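You operate a simulated robot arm through the tools that you are given. There is no shell and no other tool.

You run a simulated robot arm. Do the job below in one go: nothing can be reset, and whatever is moved stays where it is left.

Task
Fit the orange gauge on the test port; prove it at 4 bar.
Fine: screw it hand tight, shut the red vent lever, wind up, see the green lamp, open the vent again; the gauge stays on.

Only the result counts: the job must be done as asked and must still hold three seconds after the hand-in. Knocking over, shifting, dropping, spilling or breaking anything else fails it.

Robot
A 6-joint arm with a two-finger gripper, fixed in place. Base frame: the origin is on the floor under the middle of its stand, x ahead of it, y to its left, z up. Units: mm, rad, N and s.
It reaches about 1572 mm from its shoulder. Its first joint turns from -2.897 to 2.897 rad. Payload 2.45 kg.
Tool frame: the origin (TCP) lies between the finger pads and is the grasp point; the fingertips stand 20 mm ahead of it; z points along the fingers, y is the line along which they close. The gripper opens to 140 mm; its body begins 168 mm behind the TCP.
Orientation is that of the tool frame in the base frame, as a unit quaternion [x, y, z, w]. With the fingers straight down and closing along the base's y, the tool's x points along the base's -x, its y along +y and its z along -z.

Tools
- The arm moves only by the tool apply_moves. Its arguments are lists of equal length, an entry for each row: "delta_pos": the shift along the tool's x, y, z in units of 20 mm (1.0 is 20 mm), a list of three; "rot": the turn, a rotation vector about the tool's x, y, z in units of 8 degrees (1.0 is 8 degrees), a list of three. In form: {"delta_pos": [[x, y, z], ...], "rot": [[ax, ay, az], ...]}. A call has 1 to 20 rows; each row shifts and turns the commanded pose from where the row before left it, along the tool's axes as they then stand. "claw" is the opening in per cent of the stroke, from 0 (shut) to 100 (fully open), set as the call begins (left out, the last holds). A call with a number of a shift or a turn outside -1 to 1 is refused whole. Each row takes 0.2 s and may step no farther than 50 mm and 0.15 rad from the row before; otherwise, or with a gripper value out of range, the whole call is refused. Where a pose cannot be reached the arm comes as near as it can. A force on the tool above 60 N (or 10 N above the force at the start of the call, whichever is more), or a blocked arm, ends the call early, and 0.2 s more pass. Each finger travels about 45 mm/s and halts on what it meets, pressing with about 27 N; the grip force reading is that of the motor and also rises with nothing between the fingers. The clock runs only during rows and for 0.2 s after the last one: add rows that do not move to give the fingers time. The reply holds the time, the measured pose of the TCP, the force on the tool along the base axes, the opening and the grip force, in the units named above and with some noise, with the torque about the TCP (base axes, N m) and any sound that the robot's microphone picked up.
- Cameras (640 x 400 px; columns grow to the right, rows downward): "scene" is fixed at [58.9, -648.1, 1613.3]; the picture's right is [0.74, -0.67, 0.00], its down [-0.28, -0.31, -0.91] and it looks along [0.61, 0.68, -0.42] (base axes); focal length 336 px, centre (320, 200). "wrist" rides on the gripper at [78, 11, -209] in the tool frame; the picture's right is [-0.14, 0.99, 0.00], its down [-0.92, -0.13, -0.37] and it looks along [-0.37, -0.05, 0.93] (tool axes); focal length 280 px, centre (320, 200). There is no depth. A picture from a camera that has moved, and an enlarged one, comes with that camera's place and axes in the base frame and with its lens. The place of the scene camera against the robot may be out by one fixed shift of up to 12 mm in any direction.
- get_image(camera): a new picture of that camera. The clock stands still meanwhile.
- zoom(camera, box): a new picture of the part [left, top, right, bottom] of that camera's present view, enlarged. The clock stands still meanwhile.
- finish_job(): hands the job in; it is judged then, once.

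Nothing tells you positions but the pictures and the camera data. Unless the task says otherwise, let go and move clear before handing in.

The tools are called after ">>>" by a JSON object that holds its "name" and its "arguments". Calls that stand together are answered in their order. apply_moves: Moves the arm, as the interface text tells. Its arguments: {"type":"object","properties":{"delta_pos":{"type":"array","items":{"type":"array","items":{"type":"number"}}},"rot":{"type":"array","items":{"type":"array","items":{"type":"number"}}},"claw":{"type":"number"}},"required":["delta_pos","rot"]} The other tools are called the same way: get_image (camera) takes a picture; zoom (camera, box) takes an enlarged picture of a part of a camera's view; finish_job () hands the job in.

At the start:

```text
time_s: 0.0
eef_pos: [695.9, 95.6, 1284.7]
ee_rot: [0.0, 1.0, 0.0, 0.0]
contact_force: [0.1, -0.3, 0.5]
moment: [-0.01, 0.03, 0.0]
grip_width: 140.1
gripper_force: 0.1
```

scene: 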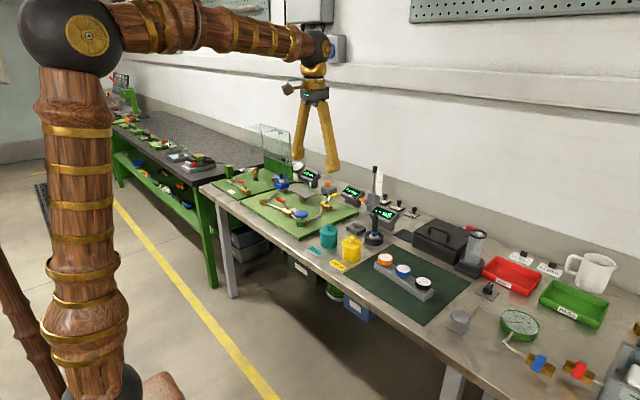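
wrist: 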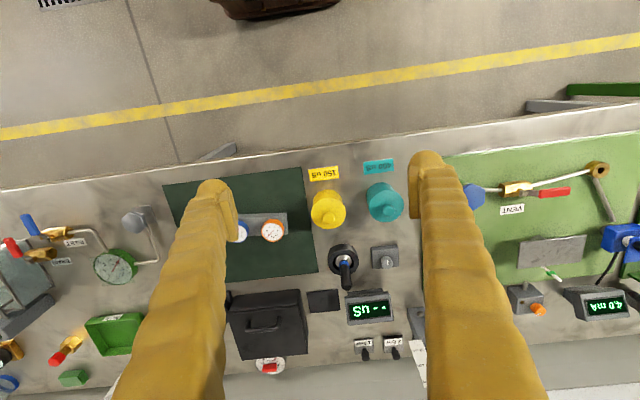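

I see a long bench with several stations; an orange-rimmed gauge sits in a grey rack on a dark mat, and a green board with a vent lever is to the left. I'll zoom in to identify things before moving.

>>> {"name": "zoom", "arguments": {"camera": "scene", "box": [200, 150, 360, 250]}}

>>> {"name": "zoom", "arguments": {"camera": "scene", "box": [320, 200, 480, 300]}}

>>> {"name": "zoom", "arguments": {"camera": "scene", "box": [440, 240, 640, 400]}}

>>> {"name": "zoom", "arguments": {"camera": "wrist", "box": [440, 130, 640, 330]}}

>>> {"name": "zoom", "arguments": {"camera": "wrist", "box": [0, 170, 320, 400]}}

```text
4.00 times, centred on (280, 200) of scene
camera zoom: at [58.9, -648.1, 1613.3], right [0.74, -0.67, 0.0], down [-0.28, -0.31, -0.91], along [0.61, 0.68, -0.42], focal length 1343 px, centre (480, 200)
```

zoom: 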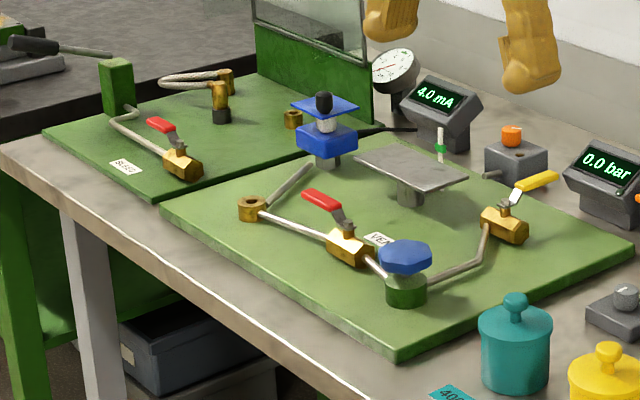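

```text
4.00 times, centred on (400, 250) of scene
camera zoom: at [58.9, -648.1, 1613.3], right [0.74, -0.67, 0.0], down [-0.28, -0.31, -0.91], along [0.61, 0.68, -0.42], focal length 1343 px, centre (0, 0)
```

zoom: 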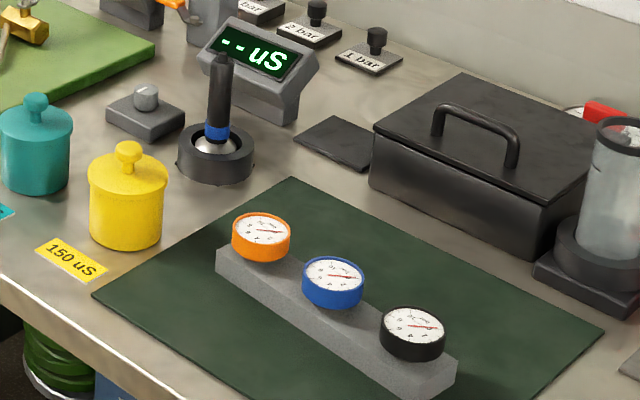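

```text
2.50 times, centred on (540, 320) of scene
camera zoom: at [58.9, -648.1, 1613.3], right [0.74, -0.67, 0.0], down [-0.28, -0.31, -0.91], along [0.61, 0.68, -0.42], focal length 839 px, centre (-230, -100)
```

zoom: 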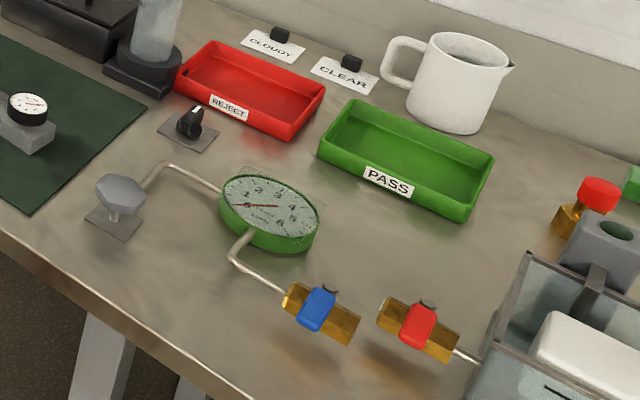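

```text
2.00 times, centred on (540, 230) of wrist
camera zoom: at [617.2, 106.8, 1493.3], right [0.14, 0.99, 0.0], down [0.92, -0.13, 0.37], along [0.37, -0.05, -0.93], focal length 561 px, centre (-120, 140)
```

zoom: 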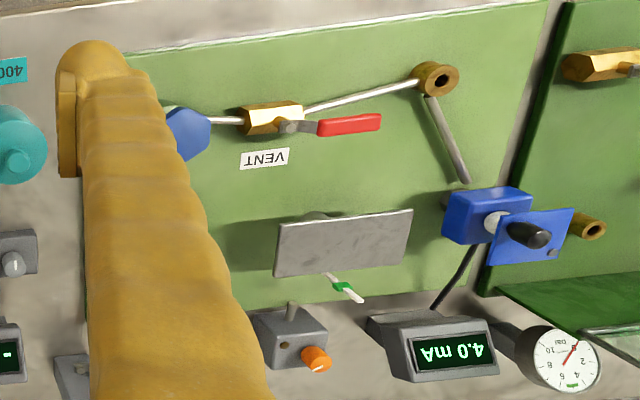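

```text
1.74 times, centred on (160, 285) of wrist
camera zoom: at [617.2, 106.8, 1493.3], right [0.14, 0.99, 0.0], down [0.92, -0.13, 0.37], along [0.37, -0.05, -0.93], focal length 488 px, centre (598, 52)
```

zoom: 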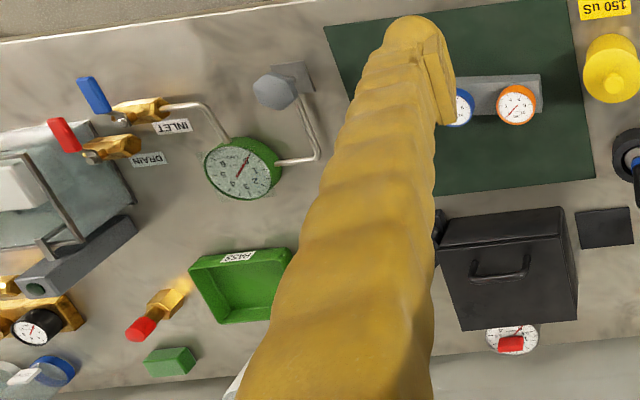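

The orange gauge stands in a rack around (910, -47), and the green board with VENT lever, blue knob and brass port lies further left (+y). I'll move left at this safe height to look straight at the board.

>>> {"name": "apply_moves", "arguments": {"delta_pos": [[0, 1, 0], [0, 1, 0], [0, 1, 0], [0, 1, 0], [0, 1, 0], [0, 1, 0], [0, 1, 0], [0, 1, 0], [0, 1, 0], [0, 1, 0], [0, 1, 0], [0, 1, 0], [0, 1, 0], [0, 1, 0], [0, 1, 0]], "rot": [[0, 0, 0], [0, 0, 0], [0, 0, 0], [0, 0, 0], [0, 0, 0], [0, 0, 0], [0, 0, 0], [0, 0, 0], [0, 0, 0], [0, 0, 0], [0, 0, 0], [0, 0, 0], [0, 0, 0], [0, 0, 0], [0, 0, 0]]}}

>>> {"name": "get_image", "arguments": {"camera": "wrist"}}

>>> {"name": "get_image", "arguments": {"camera": "scene"}}

```text
time_s: 3.2
eef_pos: [696.1, 396.5, 1282.8]
ee_rot: [0.0, 1.0, 0.0, 0.0]
contact_force: [-0.7, -0.3, 0.0]
moment: [0.01, -0.03, -0.01]
grip_width: 140.0
gripper_force: 0.1
```

```text
taken
camera wrist: at [616.7, 407.0, 1493.8], right [0.14, 0.99, 0.0], down [0.92, -0.13, 0.37], along [0.37, -0.05, -0.93], focal length 280 px, centre (320, 200)
```

wrist: 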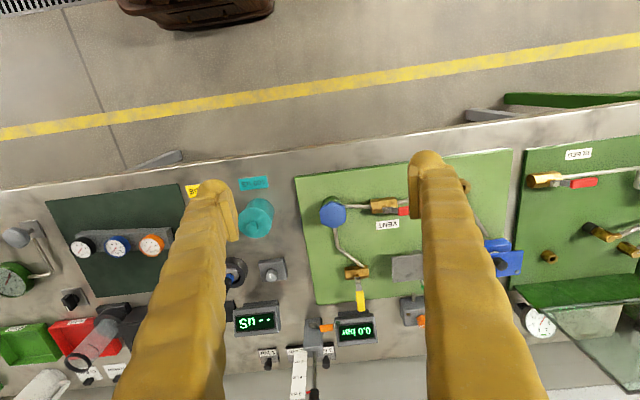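

```text
taken
```

scene: 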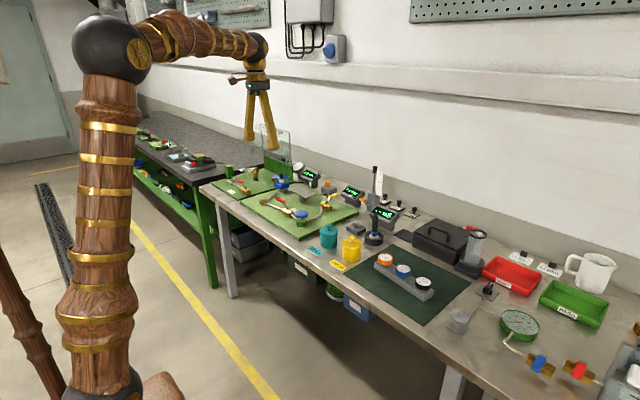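

The wrist view shows the green board around the right finger. I'll zoom in on it and on the far bench area.

>>> {"name": "zoom", "arguments": {"camera": "wrist", "box": [280, 140, 440, 360]}}

>>> {"name": "zoom", "arguments": {"camera": "wrist", "box": [440, 120, 640, 360]}}

>>> {"name": "zoom", "arguments": {"camera": "scene", "box": [230, 150, 310, 200]}}

>>> {"name": "zoom", "arguments": {"camera": "scene", "box": [270, 160, 430, 240]}}

```text
1.82 times, centred on (360, 250) of wrist
camera zoom: at [616.7, 407.0, 1493.8], right [0.14, 0.99, 0.0], down [0.92, -0.13, 0.37], along [0.37, -0.05, -0.93], focal length 510 px, centre (247, 109)
```

zoom: 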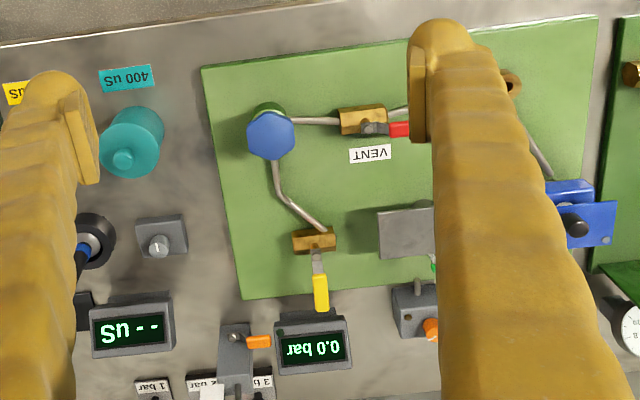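

```text
1.67 times, centred on (540, 240) of wrist
camera zoom: at [616.7, 407.0, 1493.8], right [0.14, 0.99, 0.0], down [0.92, -0.13, 0.37], along [0.37, -0.05, -0.93], focal length 467 px, centre (-47, 133)
```

zoom: 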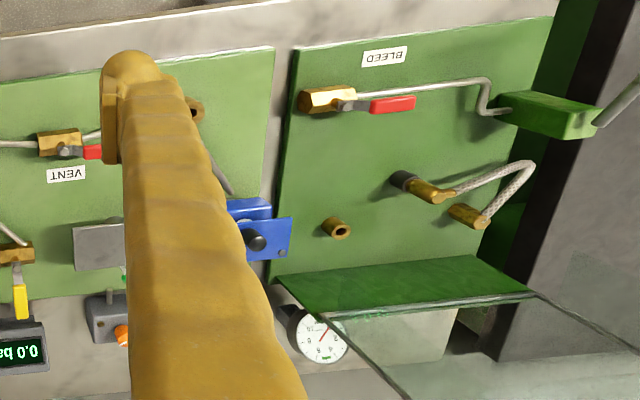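

```text
8.00 times, centred on (270, 175) of scene
camera zoom: at [58.9, -648.1, 1613.3], right [0.74, -0.67, 0.0], down [-0.28, -0.31, -0.91], along [0.61, 0.68, -0.42], focal length 2685 px, centre (720, 400)
```

zoom: 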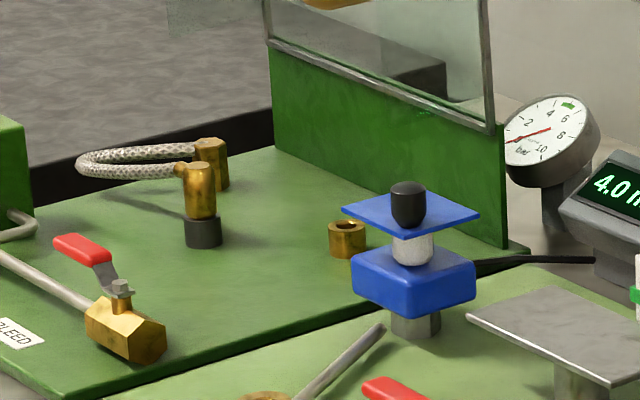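

```text
4.00 times, centred on (350, 200) of scene
camera zoom: at [58.9, -648.1, 1613.3], right [0.74, -0.67, 0.0], down [-0.28, -0.31, -0.91], along [0.61, 0.68, -0.42], focal length 1343 px, centre (200, 200)
```

zoom: 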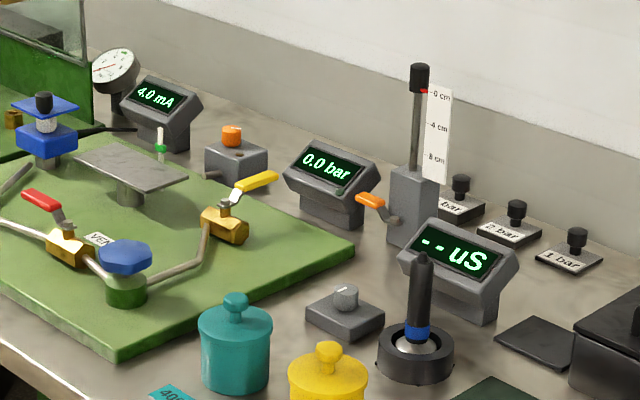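

Board 1 has the VENT valve, a blue hex knob, a brass socket and the "0.0 bar" display; part of it is hidden by a finger. I'll shift further left so the board lies clear between the fingers.

>>> {"name": "apply_moves", "arguments": {"delta_pos": [[0, 1, 0], [0, 1, 0], [0, 1, 0], [0, 1, 0], [0, 1, 0], [0, 1, 0], [0, 1, 0]], "rot": [[0, 0, 0], [0, 0, 0], [0, 0, 0], [0, 0, 0], [0, 0, 0], [0, 0, 0], [0, 0, 0]]}}

>>> {"name": "get_image", "arguments": {"camera": "wrist"}}

>>> {"name": "zoom", "arguments": {"camera": "wrist", "box": [220, 140, 440, 280]}}

>>> {"name": "zoom", "arguments": {"camera": "wrist", "box": [230, 250, 430, 390]}}

```text
time_s: 4.8
eef_pos: [695.8, 537.0, 1283.2]
ee_rot: [0.0, 1.0, -0.001, 0.0]
contact_force: [-0.4, -0.8, 0.4]
moment: [0.02, -0.02, 0.0]
grip_width: 140.1
gripper_force: 0.0
```

```text
taken
camera wrist: at [616.6, 547.6, 1493.6], right [0.14, 0.99, 0.0], down [0.92, -0.13, 0.37], along [0.37, -0.05, -0.93], focal length 280 px, centre (320, 200)
```

wrist: 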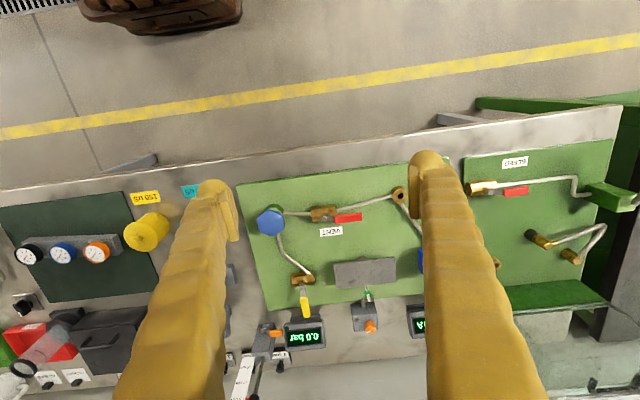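

```text
2.86 times, centred on (330, 210) of wrist
camera zoom: at [616.6, 547.6, 1493.6], right [0.14, 0.99, 0.0], down [0.92, -0.13, 0.37], along [0.37, -0.05, -0.93], focal length 801 px, centre (291, 171)
```

zoom: 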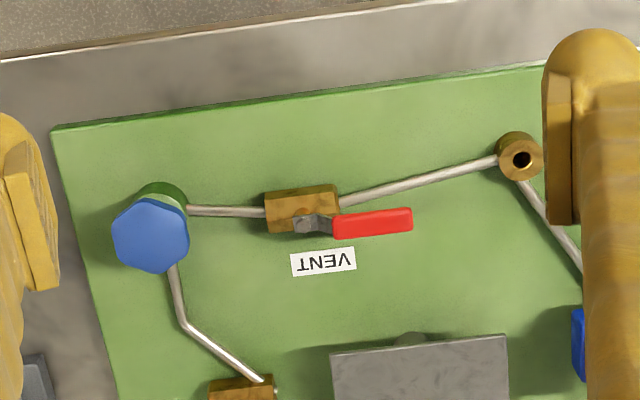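

```text
2.86 times, centred on (330, 320) of wrist
camera zoom: at [616.6, 547.6, 1493.6], right [0.14, 0.99, 0.0], down [0.92, -0.13, 0.37], along [0.37, -0.05, -0.93], focal length 801 px, centre (291, -143)
```

zoom: 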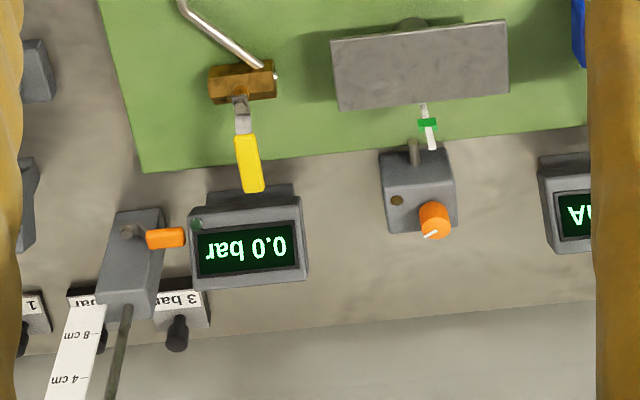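

The board's layout is clear: the brass socket at roughly (871, 697) is the test port, with the VENT lever now lying open (in line). Next I'll travel back at height to the gauge rack for a close look.

>>> {"name": "apply_moves", "arguments": {"delta_pos": [[-0.46, -1, 0], [-0.46, -1, 0], [-0.46, -1, 0], [-0.46, -1, 0], [-0.46, -1, 0], [-0.46, -1, 0], [-0.46, -1, 0], [-0.46, -1, 0], [-0.46, -1, 0], [-0.46, -1, 0], [-0.46, -1, 0], [-0.46, -1, 0], [-0.46, -1, 0], [-0.46, -1, 0], [-0.46, -1, 0], [-0.46, -1, 0], [-0.46, -1, 0], [-0.46, -1, 0], [-0.46, -1, 0], [-0.46, -1, 0]], "rot": [[0, 0, 0], [0, 0, 0], [0, 0, 0], [0, 0, 0], [0, 0, 0], [0, 0, 0], [0, 0, 0], [0, 0, 0], [0, 0, 0], [0, 0, 0], [0, 0, 0], [0, 0, 0], [0, 0, 0], [0, 0, 0], [0, 0, 0], [0, 0, 0], [0, 0, 0], [0, 0, 0], [0, 0, 0], [0, 0, 0]]}}

>>> {"name": "apply_moves", "arguments": {"delta_pos": [[0, -0.92, 0], [0, -0.92, 0], [0, -0.92, 0], [0, -0.92, 0], [0, -0.92, 0], [0, -0.92, 0], [0, -0.92, 0], [0, -0.92, 0], [0, -0.92, 0], [0, -0.92, 0], [0, 0, 0.9], [0, 0, 0.9], [0, 0, 0.9], [0, 0, 0.9], [0, 0, 0.9]], "rot": [[0, 0, 0], [0, 0, 0], [0, 0, 0], [0, 0, 0], [0, 0, 0], [0, 0, 0], [0, 0, 0], [0, 0, 0], [0, 0, 0], [0, 0, 0], [0, 0, 0], [0, 0, 0], [0, 0, 0], [0, 0, 0], [0, 0, 0]]}}

>>> {"name": "get_image", "arguments": {"camera": "wrist"}}

>>> {"name": "get_image", "arguments": {"camera": "scene"}}

```text
time_s: 9.0
eef_pos: [880.8, 137.3, 1282.4]
ee_rot: [0.0, 1.0, 0.001, 0.0]
contact_force: [-0.9, 0.3, -0.2]
moment: [0.0, 0.0, 0.04]
grip_width: 140.0
gripper_force: 0.0
```

```text
time_s: 12.2
eef_pos: [880.5, -47.0, 1193.4]
ee_rot: [-0.001, 1.0, 0.0, 0.0]
contact_force: [0.0, -0.3, -0.8]
moment: [-0.02, -0.02, 0.0]
grip_width: 140.0
gripper_force: 0.1
```

```text
taken
camera wrist: at [801.4, -36.6, 1402.6], right [0.14, 0.99, 0.0], down [0.92, -0.13, 0.37], along [0.37, -0.05, -0.93], focal length 280 px, centre (320, 200)
```

wrist: 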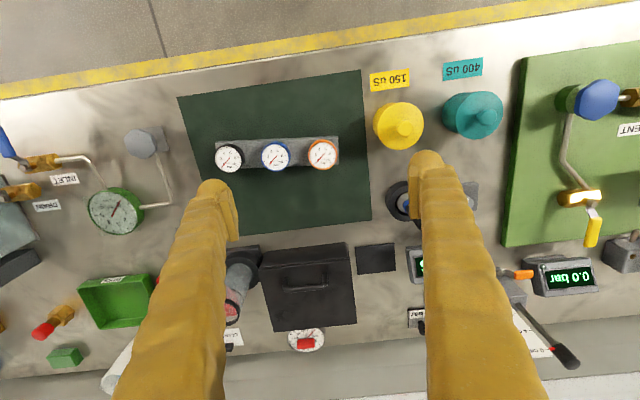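

```text
taken
```

scene: 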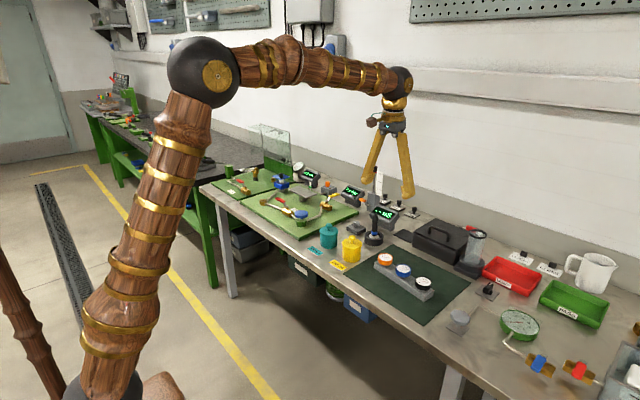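

>>> {"name": "zoom", "arguments": {"camera": "wrist", "box": [200, 110, 360, 210]}}

>>> {"name": "zoom", "arguments": {"camera": "scene", "box": [365, 240, 445, 310]}}

```text
4.00 times, centred on (280, 160) of wrist
camera zoom: at [801.4, -36.6, 1402.6], right [0.14, 0.99, 0.0], down [0.92, -0.13, 0.37], along [0.37, -0.05, -0.93], focal length 1122 px, centre (480, 360)
```

zoom: 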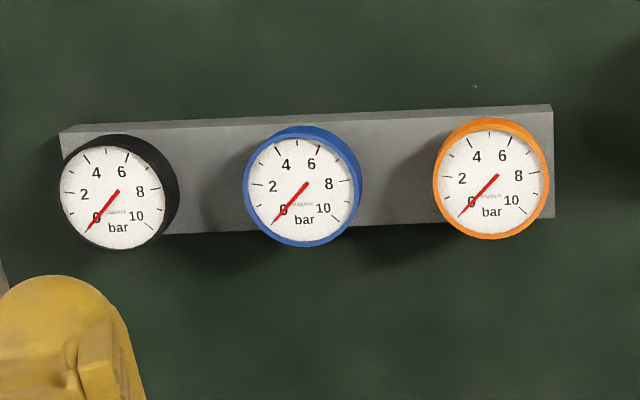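

```text
5.71 times, centred on (405, 275) of scene
camera zoom: at [58.9, -648.1, 1613.3], right [0.74, -0.67, 0.0], down [-0.28, -0.31, -0.91], along [0.61, 0.68, -0.42], focal length 1918 px, centre (-166, -229)
```

zoom: 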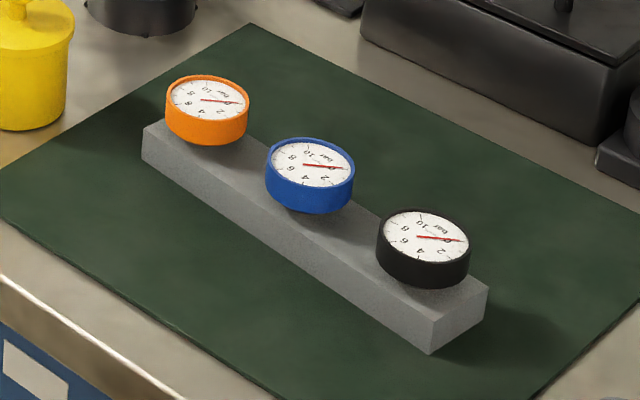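

The orange gauge is near (918, -50) with its face at about z 894, at the left end of a rack angled ~6°. I'll turn the hand about -84° so the fingers close across the rack, and centre over the gauge for a closer look.

>>> {"name": "apply_moves", "arguments": {"delta_pos": [[-0.95, -0.1, 0.0], [-0.95, 0, 0], [0, 0, 0], [0, 0, 0], [0, 0, 0], [0, 0, 0], [0, 0, 0], [0, 0, 0], [0, 0, 0], [0, 0, 0], [0, 0, 0], [0, 0, 0], [0, 0, 0], [0, 0, 0.8], [0, 0, 0.8], [0, 0, 0.8], [0, 0, 0.8], [0, 0, 0.8]], "rot": [[0, 0, 0], [0, 0, 0], [0, 0, -0.958], [0, 0, -0.958], [0, 0, -0.958], [0, 0, -0.958], [0, 0, -0.958], [0, 0, -0.958], [0, 0, -0.958], [0, 0, -0.958], [0, 0, -0.958], [0, 0, -0.958], [0, 0, -0.958], [0, 0, 0], [0, 0, 0], [0, 0, 0], [0, 0, 0], [0, 0, 0]]}}

>>> {"name": "get_image", "arguments": {"camera": "wrist"}}

>>> {"name": "get_image", "arguments": {"camera": "scene"}}

```text
time_s: 16.0
eef_pos: [917.3, -49.4, 1113.4]
ee_rot: [-0.672, 0.741, 0.0, 0.0]
contact_force: [-0.1, 0.2, -0.6]
moment: [0.02, -0.04, 0.02]
grip_width: 140.2
gripper_force: 0.2
```

```text
taken
camera wrist: at [898.4, -126.4, 1323.1], right [-0.97, 0.23, 0.0], down [0.22, 0.9, 0.37], along [0.09, 0.36, -0.93], focal length 280 px, centre (320, 200)
```

wrist: 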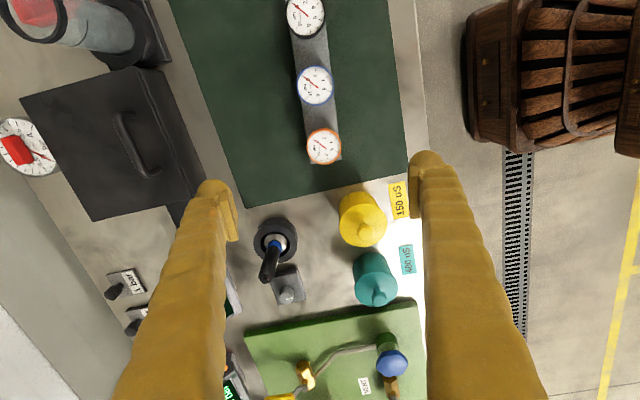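

```text
taken
```

scene: 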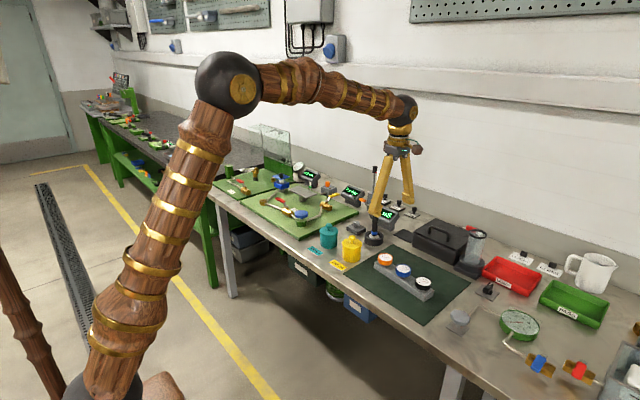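

>>> {"name": "zoom", "arguments": {"camera": "wrist", "box": [260, 50, 400, 190]}}

>>> {"name": "zoom", "arguments": {"camera": "scene", "box": [370, 245, 410, 275]}}

```text
2.86 times, centred on (330, 120) of wrist
camera zoom: at [898.4, -126.4, 1323.1], right [-0.97, 0.23, 0.0], down [0.22, 0.9, 0.37], along [0.09, 0.36, -0.93], focal length 801 px, centre (291, 429)
```

zoom: 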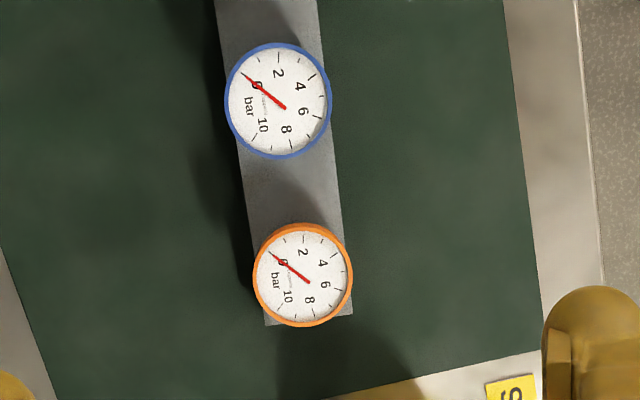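

```text
13.33 times, centred on (390, 260) of scene
camera zoom: at [58.9, -648.1, 1613.3], right [0.74, -0.67, 0.0], down [-0.28, -0.31, -0.91], along [0.61, 0.68, -0.42], focal length 4476 px, centre (-613, -600)
```

zoom: 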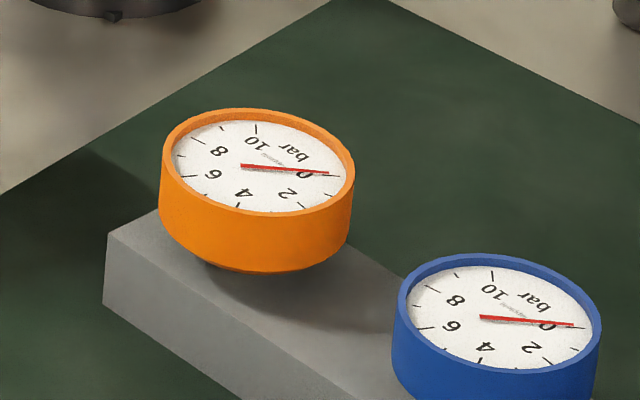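

Combining the views, the gauge face is at about (911, -47, ~925). I'll centre over it and descend to TCP z ≈ 1000 for a precise look.

>>> {"name": "apply_moves", "arguments": {"delta_pos": [[0, 0.3, 0.9], [0, 0, 0.9], [0, 0, 0.9], [0, 0, 0.9], [0, 0, 0.9], [0, 0, 0.6]], "rot": [[0, 0, 0], [0, 0, 0], [0, 0, 0], [0, 0, 0], [0, 0, 0], [0, 0, 0]]}}

>>> {"name": "get_image", "arguments": {"camera": "wrist"}}

>>> {"name": "zoom", "arguments": {"camera": "wrist", "box": [240, 100, 400, 200]}}

>>> {"name": "zoom", "arguments": {"camera": "scene", "box": [350, 200, 450, 300]}}

```text
time_s: 17.4
eef_pos: [912.2, -49.2, 1011.4]
ee_rot: [-0.671, 0.741, 0.0, 0.0]
contact_force: [-0.3, -0.5, 0.8]
moment: [0.0, -0.02, 0.0]
grip_width: 140.0
gripper_force: 0.1
```

```text
taken
camera wrist: at [892.8, -125.5, 1220.7], right [-0.97, 0.23, 0.0], down [0.22, 0.9, 0.37], along [0.09, 0.36, -0.93], focal length 280 px, centre (320, 200)
```

wrist: 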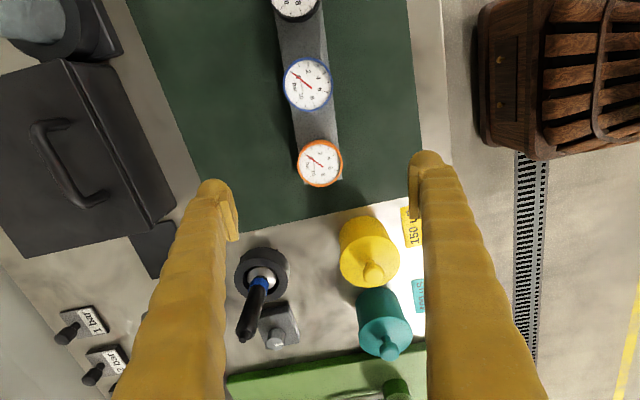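

```text
4.00 times, centred on (320, 150) of wrist
camera zoom: at [892.8, -125.5, 1220.7], right [-0.97, 0.23, 0.0], down [0.22, 0.9, 0.37], along [0.09, 0.36, -0.93], focal length 1122 px, centre (320, 400)
```

zoom: 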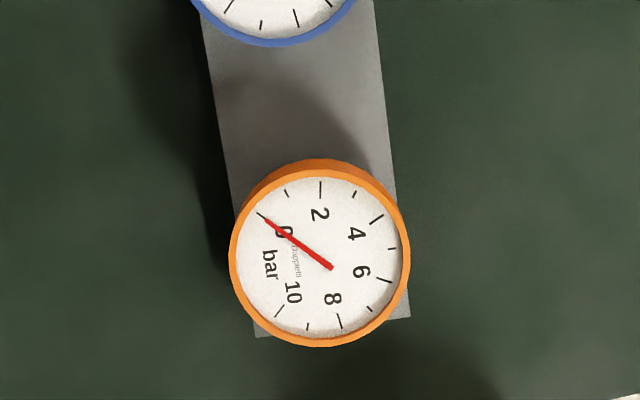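

```text
4.00 times, centred on (400, 250) of scene
camera zoom: at [58.9, -648.1, 1613.3], right [0.74, -0.67, 0.0], down [-0.28, -0.31, -0.91], along [0.61, 0.68, -0.42], focal length 1343 px, centre (0, 0)
```

zoom: 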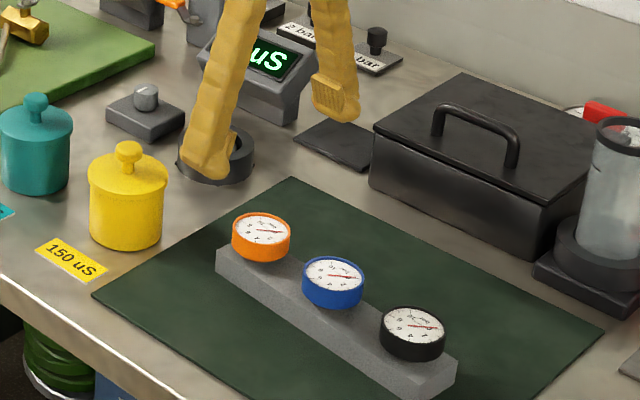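

The gauge is about 50 mm in diameter, near (911, -47, 921). I'll lower with open fingers to TCP z ≈ 935 (tips just above its face level) and check again.

>>> {"name": "apply_moves", "arguments": {"delta_pos": [[-0.115, 0.056, 0.76], [0, 0, 0.76], [0, 0, 0.76], [0, 0, 0.76], [0, 0, 0.76]], "rot": [[0, 0, 0], [0, 0, 0], [0, 0, 0], [0, 0, 0], [0, 0, 0]]}}

>>> {"name": "get_image", "arguments": {"camera": "wrist"}}

>>> {"name": "zoom", "arguments": {"camera": "wrist", "box": [200, 100, 440, 250]}}

>>> {"name": "zoom", "arguments": {"camera": "scene", "box": [350, 220, 430, 280]}}

```text
time_s: 18.6
eef_pos: [911.1, -46.0, 936.0]
ee_rot: [-0.671, 0.741, -0.001, 0.001]
contact_force: [-0.8, -0.1, -0.1]
moment: [-0.01, -0.02, 0.0]
grip_width: 139.8
gripper_force: 0.0
```

```text
taken
camera wrist: at [892.0, -123.5, 1145.1], right [-0.97, 0.24, 0.0], down [0.22, 0.9, 0.37], along [0.09, 0.36, -0.93], focal length 280 px, centre (320, 200)
```

wrist: 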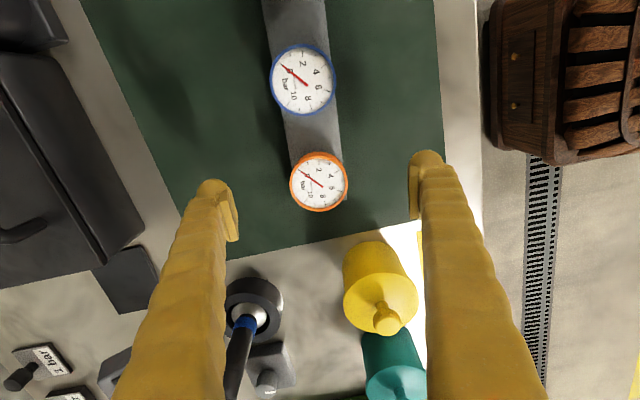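

```text
2.67 times, centred on (320, 175) of wrist
camera zoom: at [892.0, -123.5, 1145.1], right [-0.97, 0.24, 0.0], down [0.22, 0.9, 0.37], along [0.09, 0.36, -0.93], focal length 748 px, centre (320, 267)
```

zoom: 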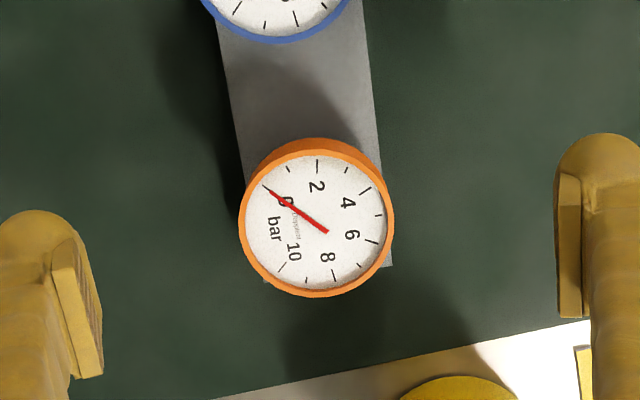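

```text
6.67 times, centred on (390, 250) of scene
camera zoom: at [58.9, -648.1, 1613.3], right [0.74, -0.67, 0.0], down [-0.28, -0.31, -0.91], along [0.61, 0.68, -0.42], focal length 2238 px, centre (-147, -133)
```

zoom: 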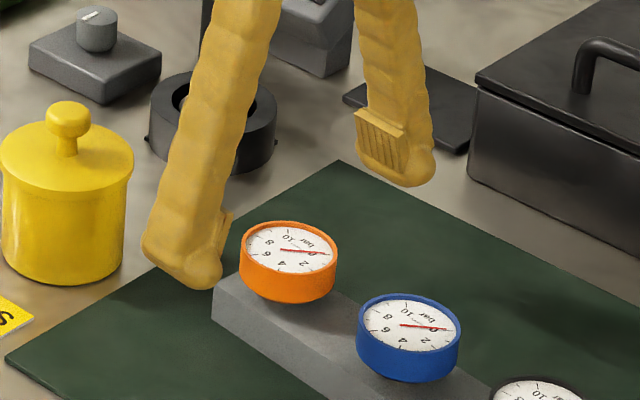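

The gauge is between the open fingers: centre ≈ (911, -48), face z ≈ 915, rack top ≈ 873. I'll lower the TCP to z ≈ 900 (tips ~879, above the rack) and look before closing.

>>> {"name": "apply_moves", "arguments": {"delta_pos": [[0.09, -0.014, 0.6], [0, 0, 0.6], [0, 0, 0.6]], "rot": [[0, 0, 0], [0, 0, 0], [0, 0, 0]]}}

>>> {"name": "get_image", "arguments": {"camera": "wrist"}}

>>> {"name": "zoom", "arguments": {"camera": "scene", "box": [360, 235, 420, 280]}}

```text
time_s: 19.4
eef_pos: [910.7, -47.6, 898.4]
ee_rot: [-0.671, 0.742, 0.0, 0.0]
contact_force: [-0.1, 0.2, 0.3]
moment: [0.03, -0.03, 0.01]
grip_width: 139.8
gripper_force: 0.0
```

```text
taken
camera wrist: at [892.1, -125.3, 1109.2], right [-0.97, 0.24, 0.0], down [0.22, 0.9, 0.37], along [0.09, 0.36, -0.93], focal length 280 px, centre (320, 200)
```

wrist: 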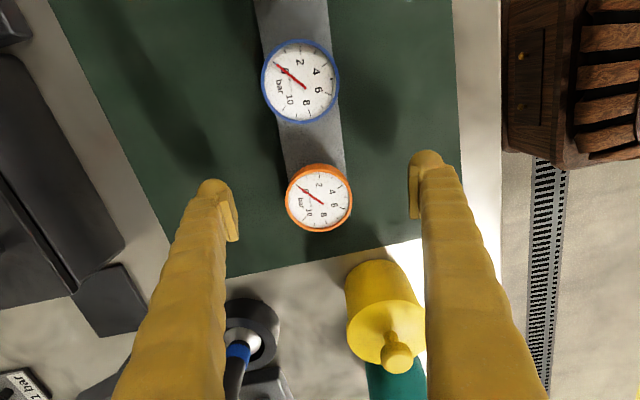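

```text
8.89 times, centred on (390, 258) of scene
camera zoom: at [58.9, -648.1, 1613.3], right [0.74, -0.67, 0.0], down [-0.28, -0.31, -0.91], along [0.61, 0.68, -0.42], focal length 2984 px, centre (-302, -311)
```

zoom: 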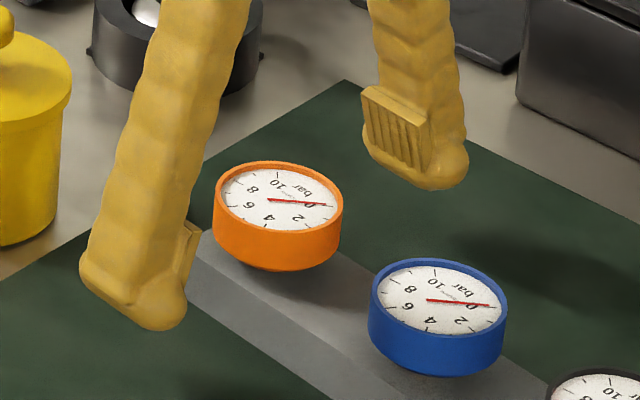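

The gauge is centred between the pads. I'll close the fingers on it and hold still while they travel.

>>> {"name": "apply_moves", "arguments": {"delta_pos": [[0.06, 0, 0], [0, 0, 0], [0, 0, 0], [0, 0, 0], [0, 0, 0], [0, 0, 0], [0, 0, 0], [0, 0, 0], [0, 0, 0], [0, 0, 0]], "rot": [[0, 0, 0], [0, 0, 0], [0, 0, 0], [0, 0, 0], [0, 0, 0], [0, 0, 0], [0, 0, 0], [0, 0, 0], [0, 0, 0], [0, 0, 0]], "claw": 0}}

>>> {"name": "get_image", "arguments": {"camera": "wrist"}}

>>> {"name": "zoom", "arguments": {"camera": "scene", "box": [360, 235, 420, 280]}}

```text
time_s: 21.6
eef_pos: [912.0, -47.9, 899.8]
ee_rot: [-0.671, 0.742, 0.0, 0.001]
contact_force: [8.3, 0.4, 4.1]
moment: [0.01, -0.12, 0.06]
grip_width: 50.7
gripper_force: 26.7
```

```text
taken
camera wrist: at [892.1, -126.4, 1109.8], right [-0.97, 0.24, 0.0], down [0.22, 0.9, 0.37], along [0.09, 0.36, -0.93], focal length 280 px, centre (320, 200)
```

wrist: 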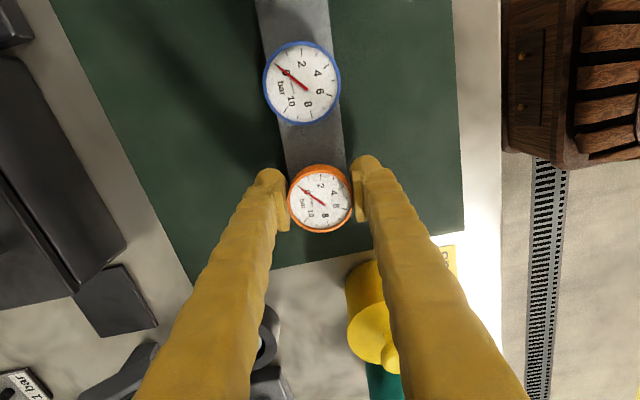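

```text
8.89 times, centred on (390, 258) of scene
camera zoom: at [58.9, -648.1, 1613.3], right [0.74, -0.67, 0.0], down [-0.28, -0.31, -0.91], along [0.61, 0.68, -0.42], focal length 2984 px, centre (-302, -311)
```

zoom: 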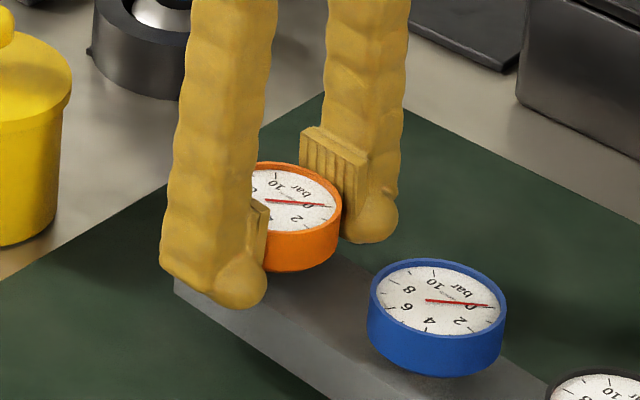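

The gauge is gripped (50.7 mm, 26.7 N) with a slight sideways load. I'll ease 1 mm toward +x, then lift slowly and check that only the gauge rises.

>>> {"name": "apply_moves", "arguments": {"delta_pos": [[0, -0.05, 0], [0, 0, 0]], "rot": [[0, 0, 0], [0, 0, 0]]}}

>>> {"name": "apply_moves", "arguments": {"delta_pos": [[0, 0, -0.2], [0, 0, -0.2], [0, 0, -0.2], [0, 0, -0.2], [0, 0, -0.2], [0, 0, -0.2], [0, 0, -0.2], [0, 0, -0.2], [0, 0, 0]], "rot": [[0, 0, 0], [0, 0, 0], [0, 0, 0], [0, 0, 0], [0, 0, 0], [0, 0, 0], [0, 0, 0], [0, 0, 0], [0, 0, 0]]}}

>>> {"name": "zoom", "arguments": {"camera": "scene", "box": [360, 225, 440, 285]}}

>>> {"name": "get_image", "arguments": {"camera": "wrist"}}

```text
time_s: 22.2
eef_pos: [911.2, -49.0, 899.8]
ee_rot: [-0.671, 0.741, 0.001, 0.0]
contact_force: [-10.4, 5.7, 11.5]
moment: [0.09, 0.21, 0.05]
grip_width: 50.6
gripper_force: 26.9
```

```text
time_s: 24.2
eef_pos: [912.0, -49.6, 931.6]
ee_rot: [-0.671, 0.741, 0.0, 0.0]
contact_force: [0.5, 0.0, -1.7]
moment: [0.03, -0.03, -0.02]
grip_width: 50.7
gripper_force: 26.6
```

```text
6.67 times, centred on (400, 255) of scene
camera zoom: at [58.9, -648.1, 1613.3], right [0.74, -0.67, 0.0], down [-0.28, -0.31, -0.91], along [0.61, 0.68, -0.42], focal length 2238 px, centre (-213, -167)
```

zoom: 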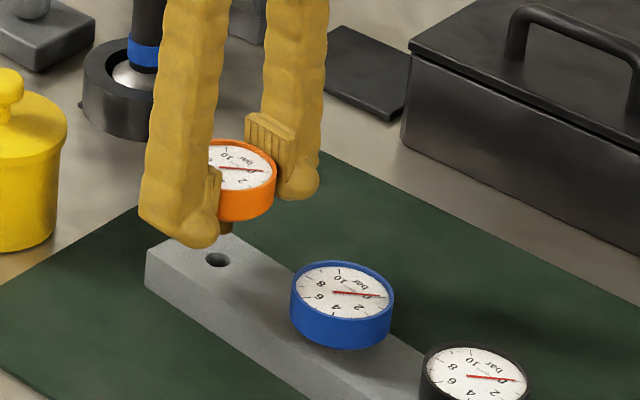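

```text
taken
camera wrist: at [893.3, -126.6, 1141.6], right [-0.97, 0.23, 0.0], down [0.22, 0.9, 0.37], along [0.09, 0.36, -0.93], focal length 280 px, centre (320, 200)
```

wrist: 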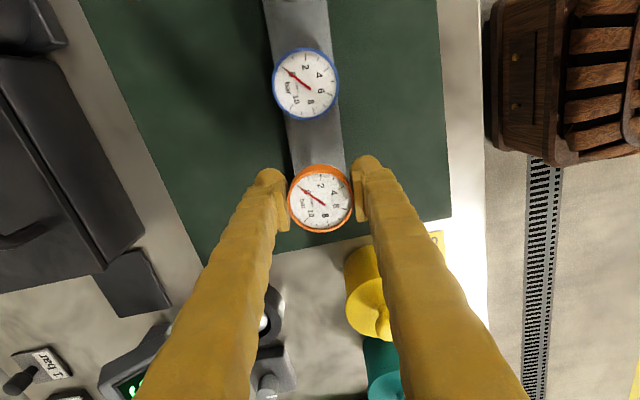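

Only the gauge came up; the rack stayed put. I'll lift to a safe height and carry it left toward the test port.

>>> {"name": "apply_moves", "arguments": {"delta_pos": [[0, 0, -1], [0, 0, -1], [0, 0, -1], [0, 0, -1], [0, 0, -1], [0, 0, -1], [0, 0, -1], [0, 0, -1], [0, 0, -1], [0, 0, -1]], "rot": [[0, 0, 0], [0, 0, 0], [0, 0, 0], [0, 0, 0], [0, 0, 0], [0, 0, 0], [0, 0, 0], [0, 0, 0], [0, 0, 0], [0, 0, 0]]}}

>>> {"name": "apply_moves", "arguments": {"delta_pos": [[-0.963, 0.148, 0], [-0.963, 0.148, 0], [-0.963, 0.148, 0], [-0.963, 0.148, 0], [-0.963, 0.148, 0], [-0.963, 0.148, 0], [-0.963, 0.148, 0], [-0.963, 0.148, 0], [-0.963, 0.148, 0], [-0.963, 0.148, 0], [-0.963, 0.148, 0], [-0.963, 0.148, 0], [-0.963, 0.148, 0], [-0.963, 0.148, 0], [-0.963, 0.148, 0], [-0.963, 0.148, 0], [-0.963, 0.148, 0], [-0.963, 0.148, 0], [-0.963, 0.148, 0]], "rot": [[0, 0, 0], [0, 0, 0], [0, 0, 0], [0, 0, 0], [0, 0, 0], [0, 0, 0], [0, 0, 0], [0, 0, 0], [0, 0, 0], [0, 0, 0], [0, 0, 0], [0, 0, 0], [0, 0, 0], [0, 0, 0], [0, 0, 0], [0, 0, 0], [0, 0, 0], [0, 0, 0], [0, 0, 0]]}}

>>> {"name": "get_image", "arguments": {"camera": "wrist"}}

>>> {"name": "get_image", "arguments": {"camera": "scene"}}

```text
time_s: 26.4
eef_pos: [910.7, -49.3, 1130.8]
ee_rot: [-0.672, 0.74, 0.0, 0.0]
contact_force: [-0.7, 0.6, -2.1]
moment: [-0.03, -0.01, -0.01]
grip_width: 50.6
gripper_force: 26.5
```

```text
time_s: 30.4
eef_pos: [892.1, 320.4, 1132.1]
ee_rot: [-0.671, 0.741, 0.0, 0.0]
contact_force: [0.6, -0.6, -1.9]
moment: [0.01, 0.03, -0.03]
grip_width: 50.9
gripper_force: 27.3
```

```text
taken
camera wrist: at [873.2, 243.9, 1341.5], right [-0.97, 0.24, 0.0], down [0.22, 0.9, 0.37], along [0.09, 0.36, -0.93], focal length 280 px, centre (320, 200)
```

wrist: 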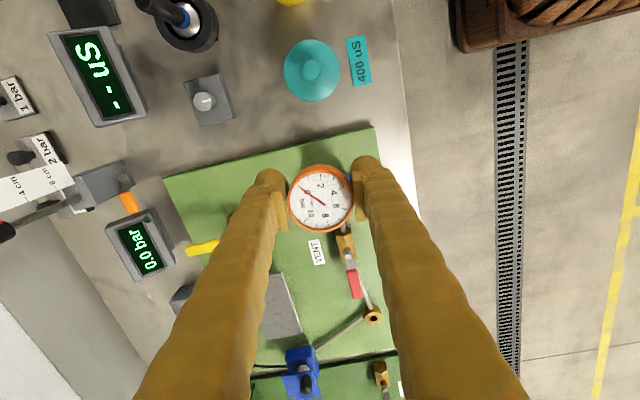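

```text
taken
```

scene: 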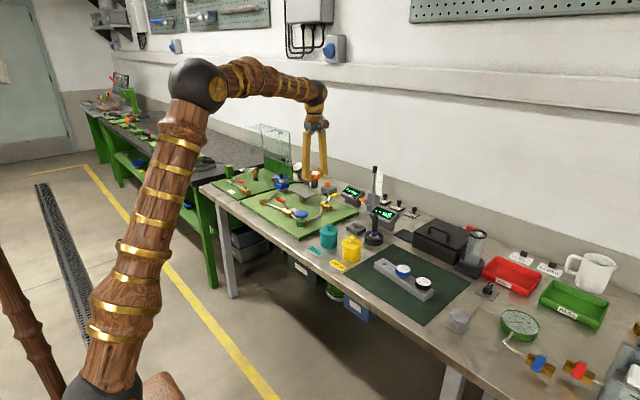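

The gauge is held level above the board's near end. I'll zoom in on the port, vent lever and knob for measurements.

>>> {"name": "zoom", "arguments": {"camera": "wrist", "box": [280, 220, 420, 340]}}

>>> {"name": "zoom", "arguments": {"camera": "wrist", "box": [80, 180, 240, 300]}}

>>> {"name": "zoom", "arguments": {"camera": "scene", "box": [240, 170, 340, 240]}}

```text
3.33 times, centred on (350, 280) of wrist
camera zoom: at [873.2, 243.9, 1341.5], right [-0.97, 0.24, 0.0], down [0.22, 0.9, 0.37], along [0.09, 0.36, -0.93], focal length 935 px, centre (220, -67)
```

zoom: 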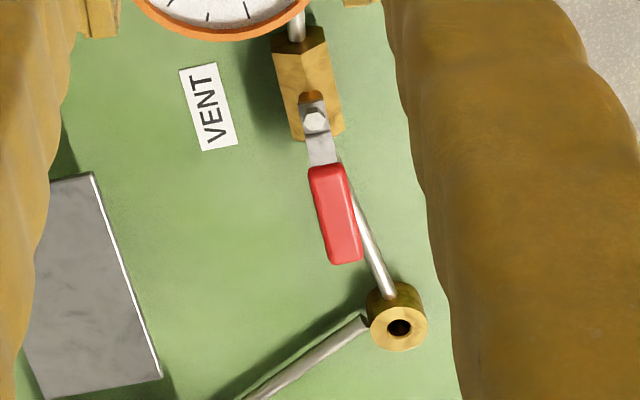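

```text
3.33 times, centred on (160, 240) of wrist
camera zoom: at [873.2, 243.9, 1341.5], right [-0.97, 0.24, 0.0], down [0.22, 0.9, 0.37], along [0.09, 0.36, -0.93], focal length 935 px, centre (853, 67)
```

zoom: 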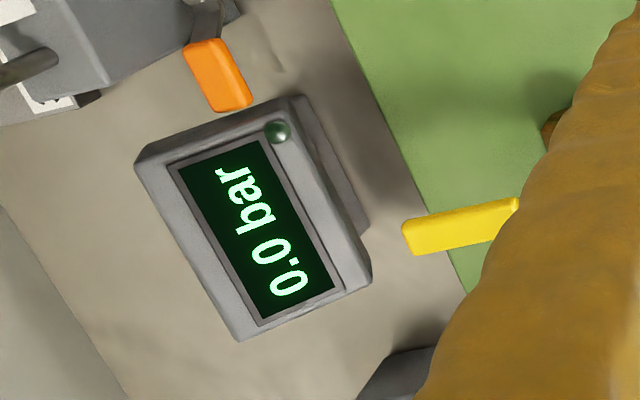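

```text
5.71 times, centred on (290, 205) of scene
camera zoom: at [58.9, -648.1, 1613.3], right [0.74, -0.67, 0.0], down [-0.28, -0.31, -0.91], along [0.61, 0.68, -0.42], focal length 1918 px, centre (491, 171)
```

zoom: 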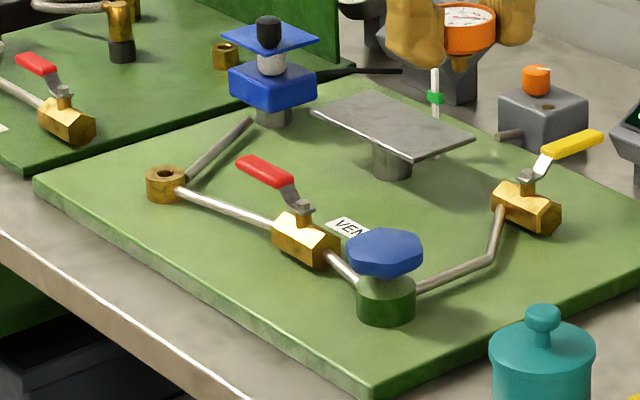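

The display's corner lamp is unlit, confirming this board is the test rig; the port is about (868, 694, top ~903). I'll move closer, stopping short so that the gauge doesn't hide the port.

>>> {"name": "apply_moves", "arguments": {"delta_pos": [[-0.973, 0.157, 0], [-0.973, 0.157, 0], [-0.973, 0.157, 0], [-0.973, 0.157, 0], [-0.973, 0.157, 0], [-0.973, 0.157, 0], [-0.973, 0.157, 0], [-0.973, 0.157, 0], [-0.973, 0.157, 0], [-0.973, 0.157, 0], [-0.973, 0.157, 0], [-0.973, 0.157, 0], [-0.973, 0.157, 0], [0, 0, 1], [0, 0, 1], [0, 0, 1], [0, 0, 1]], "rot": [[0, 0, 0], [0, 0, 0], [0, 0, 0], [0, 0, 0], [0, 0, 0], [0, 0, 0], [0, 0, 0], [0, 0, 0], [0, 0, 0], [0, 0, 0], [0, 0, 0], [0, 0, 0], [0, 0, 0], [0, 0, 0], [0, 0, 0], [0, 0, 0], [0, 0, 0]]}}

>>> {"name": "get_image", "arguments": {"camera": "wrist"}}

>>> {"name": "zoom", "arguments": {"camera": "wrist", "box": [260, 150, 380, 330]}}

>>> {"name": "zoom", "arguments": {"camera": "scene", "box": [220, 140, 320, 220]}}

```text
time_s: 34.0
eef_pos: [878.0, 577.5, 1051.0]
ee_rot: [-0.671, 0.741, 0.0, -0.001]
contact_force: [-0.5, -0.8, -1.5]
moment: [0.01, -0.02, -0.01]
grip_width: 50.7
gripper_force: 27.2
```

```text
taken
camera wrist: at [858.1, 500.3, 1260.8], right [-0.97, 0.24, 0.0], down [0.22, 0.9, 0.37], along [0.09, 0.36, -0.93], focal length 280 px, centre (320, 200)
```

wrist: 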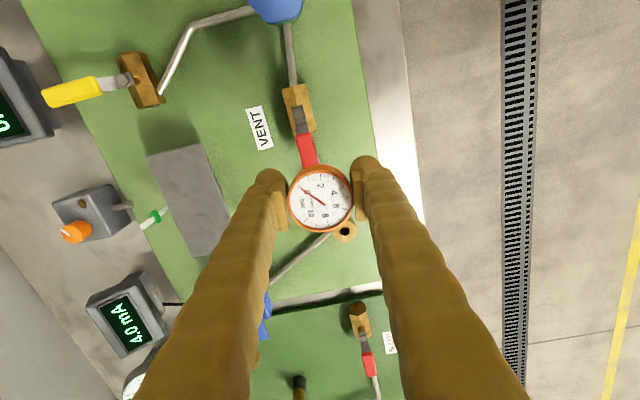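

```text
2.22 times, centred on (320, 240) of wrist
camera zoom: at [858.1, 500.3, 1260.8], right [-0.97, 0.24, 0.0], down [0.22, 0.9, 0.37], along [0.09, 0.36, -0.93], focal length 623 px, centre (320, 111)
```

zoom: 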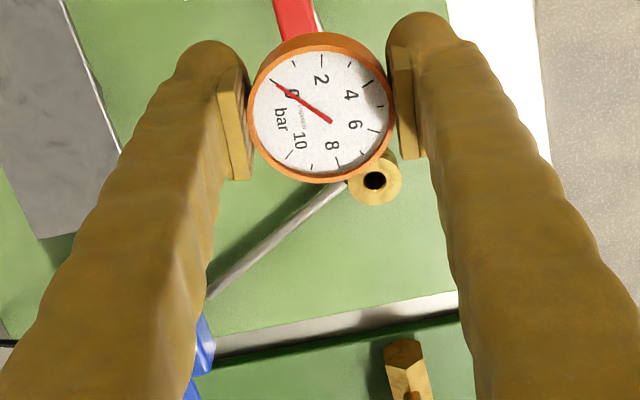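

```text
5.00 times, centred on (270, 180) of scene
camera zoom: at [58.9, -648.1, 1613.3], right [0.74, -0.67, 0.0], down [-0.28, -0.31, -0.91], along [0.61, 0.68, -0.42], focal length 1678 px, centre (570, 300)
```

zoom: 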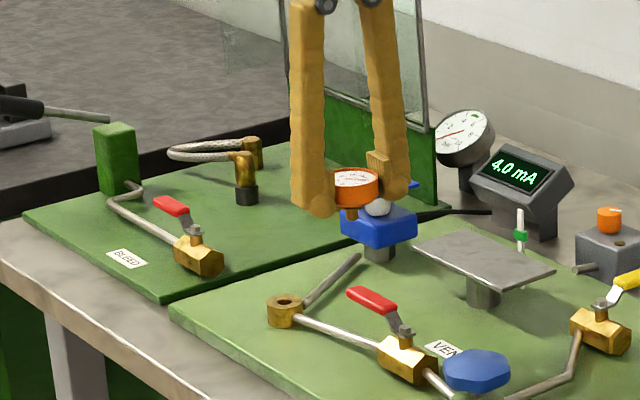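

The port measures (869, 697) with its top near z 901, and the gauge sits centred in the hand. I'll zoom on the gauge stem to learn how far it hangs below the grip.

>>> {"name": "zoom", "arguments": {"camera": "scene", "box": [260, 160, 300, 190]}}

>>> {"name": "zoom", "arguments": {"camera": "scene", "box": [250, 185, 310, 230]}}

```text
13.33 times, centred on (280, 175) of scene
camera zoom: at [58.9, -648.1, 1613.3], right [0.74, -0.67, 0.0], down [-0.28, -0.31, -0.91], along [0.61, 0.68, -0.42], focal length 4476 px, centre (853, 533)
```

zoom: 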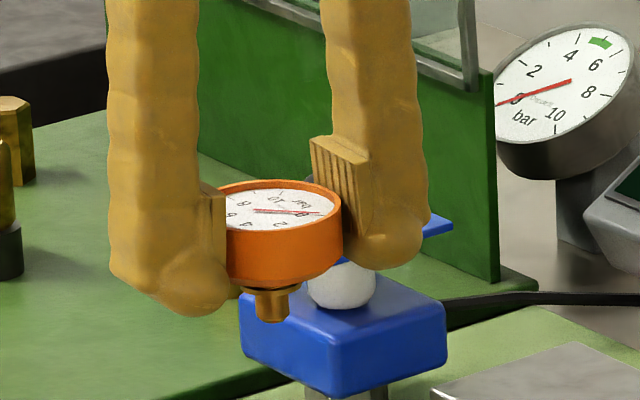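

```text
8.89 times, centred on (280, 208) of scene
camera zoom: at [58.9, -648.1, 1613.3], right [0.74, -0.67, 0.0], down [-0.28, -0.31, -0.91], along [0.61, 0.68, -0.42], focal length 2984 px, centre (676, 133)
```

zoom: 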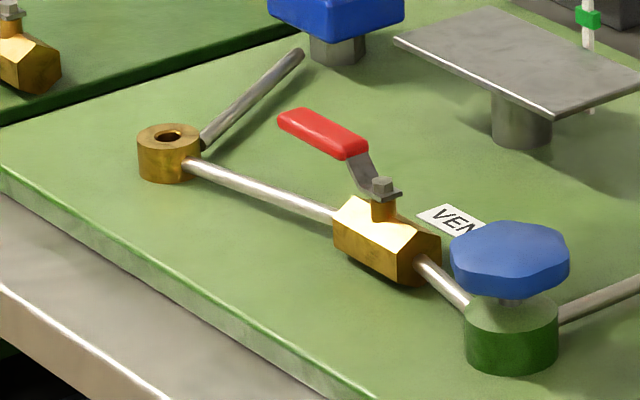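

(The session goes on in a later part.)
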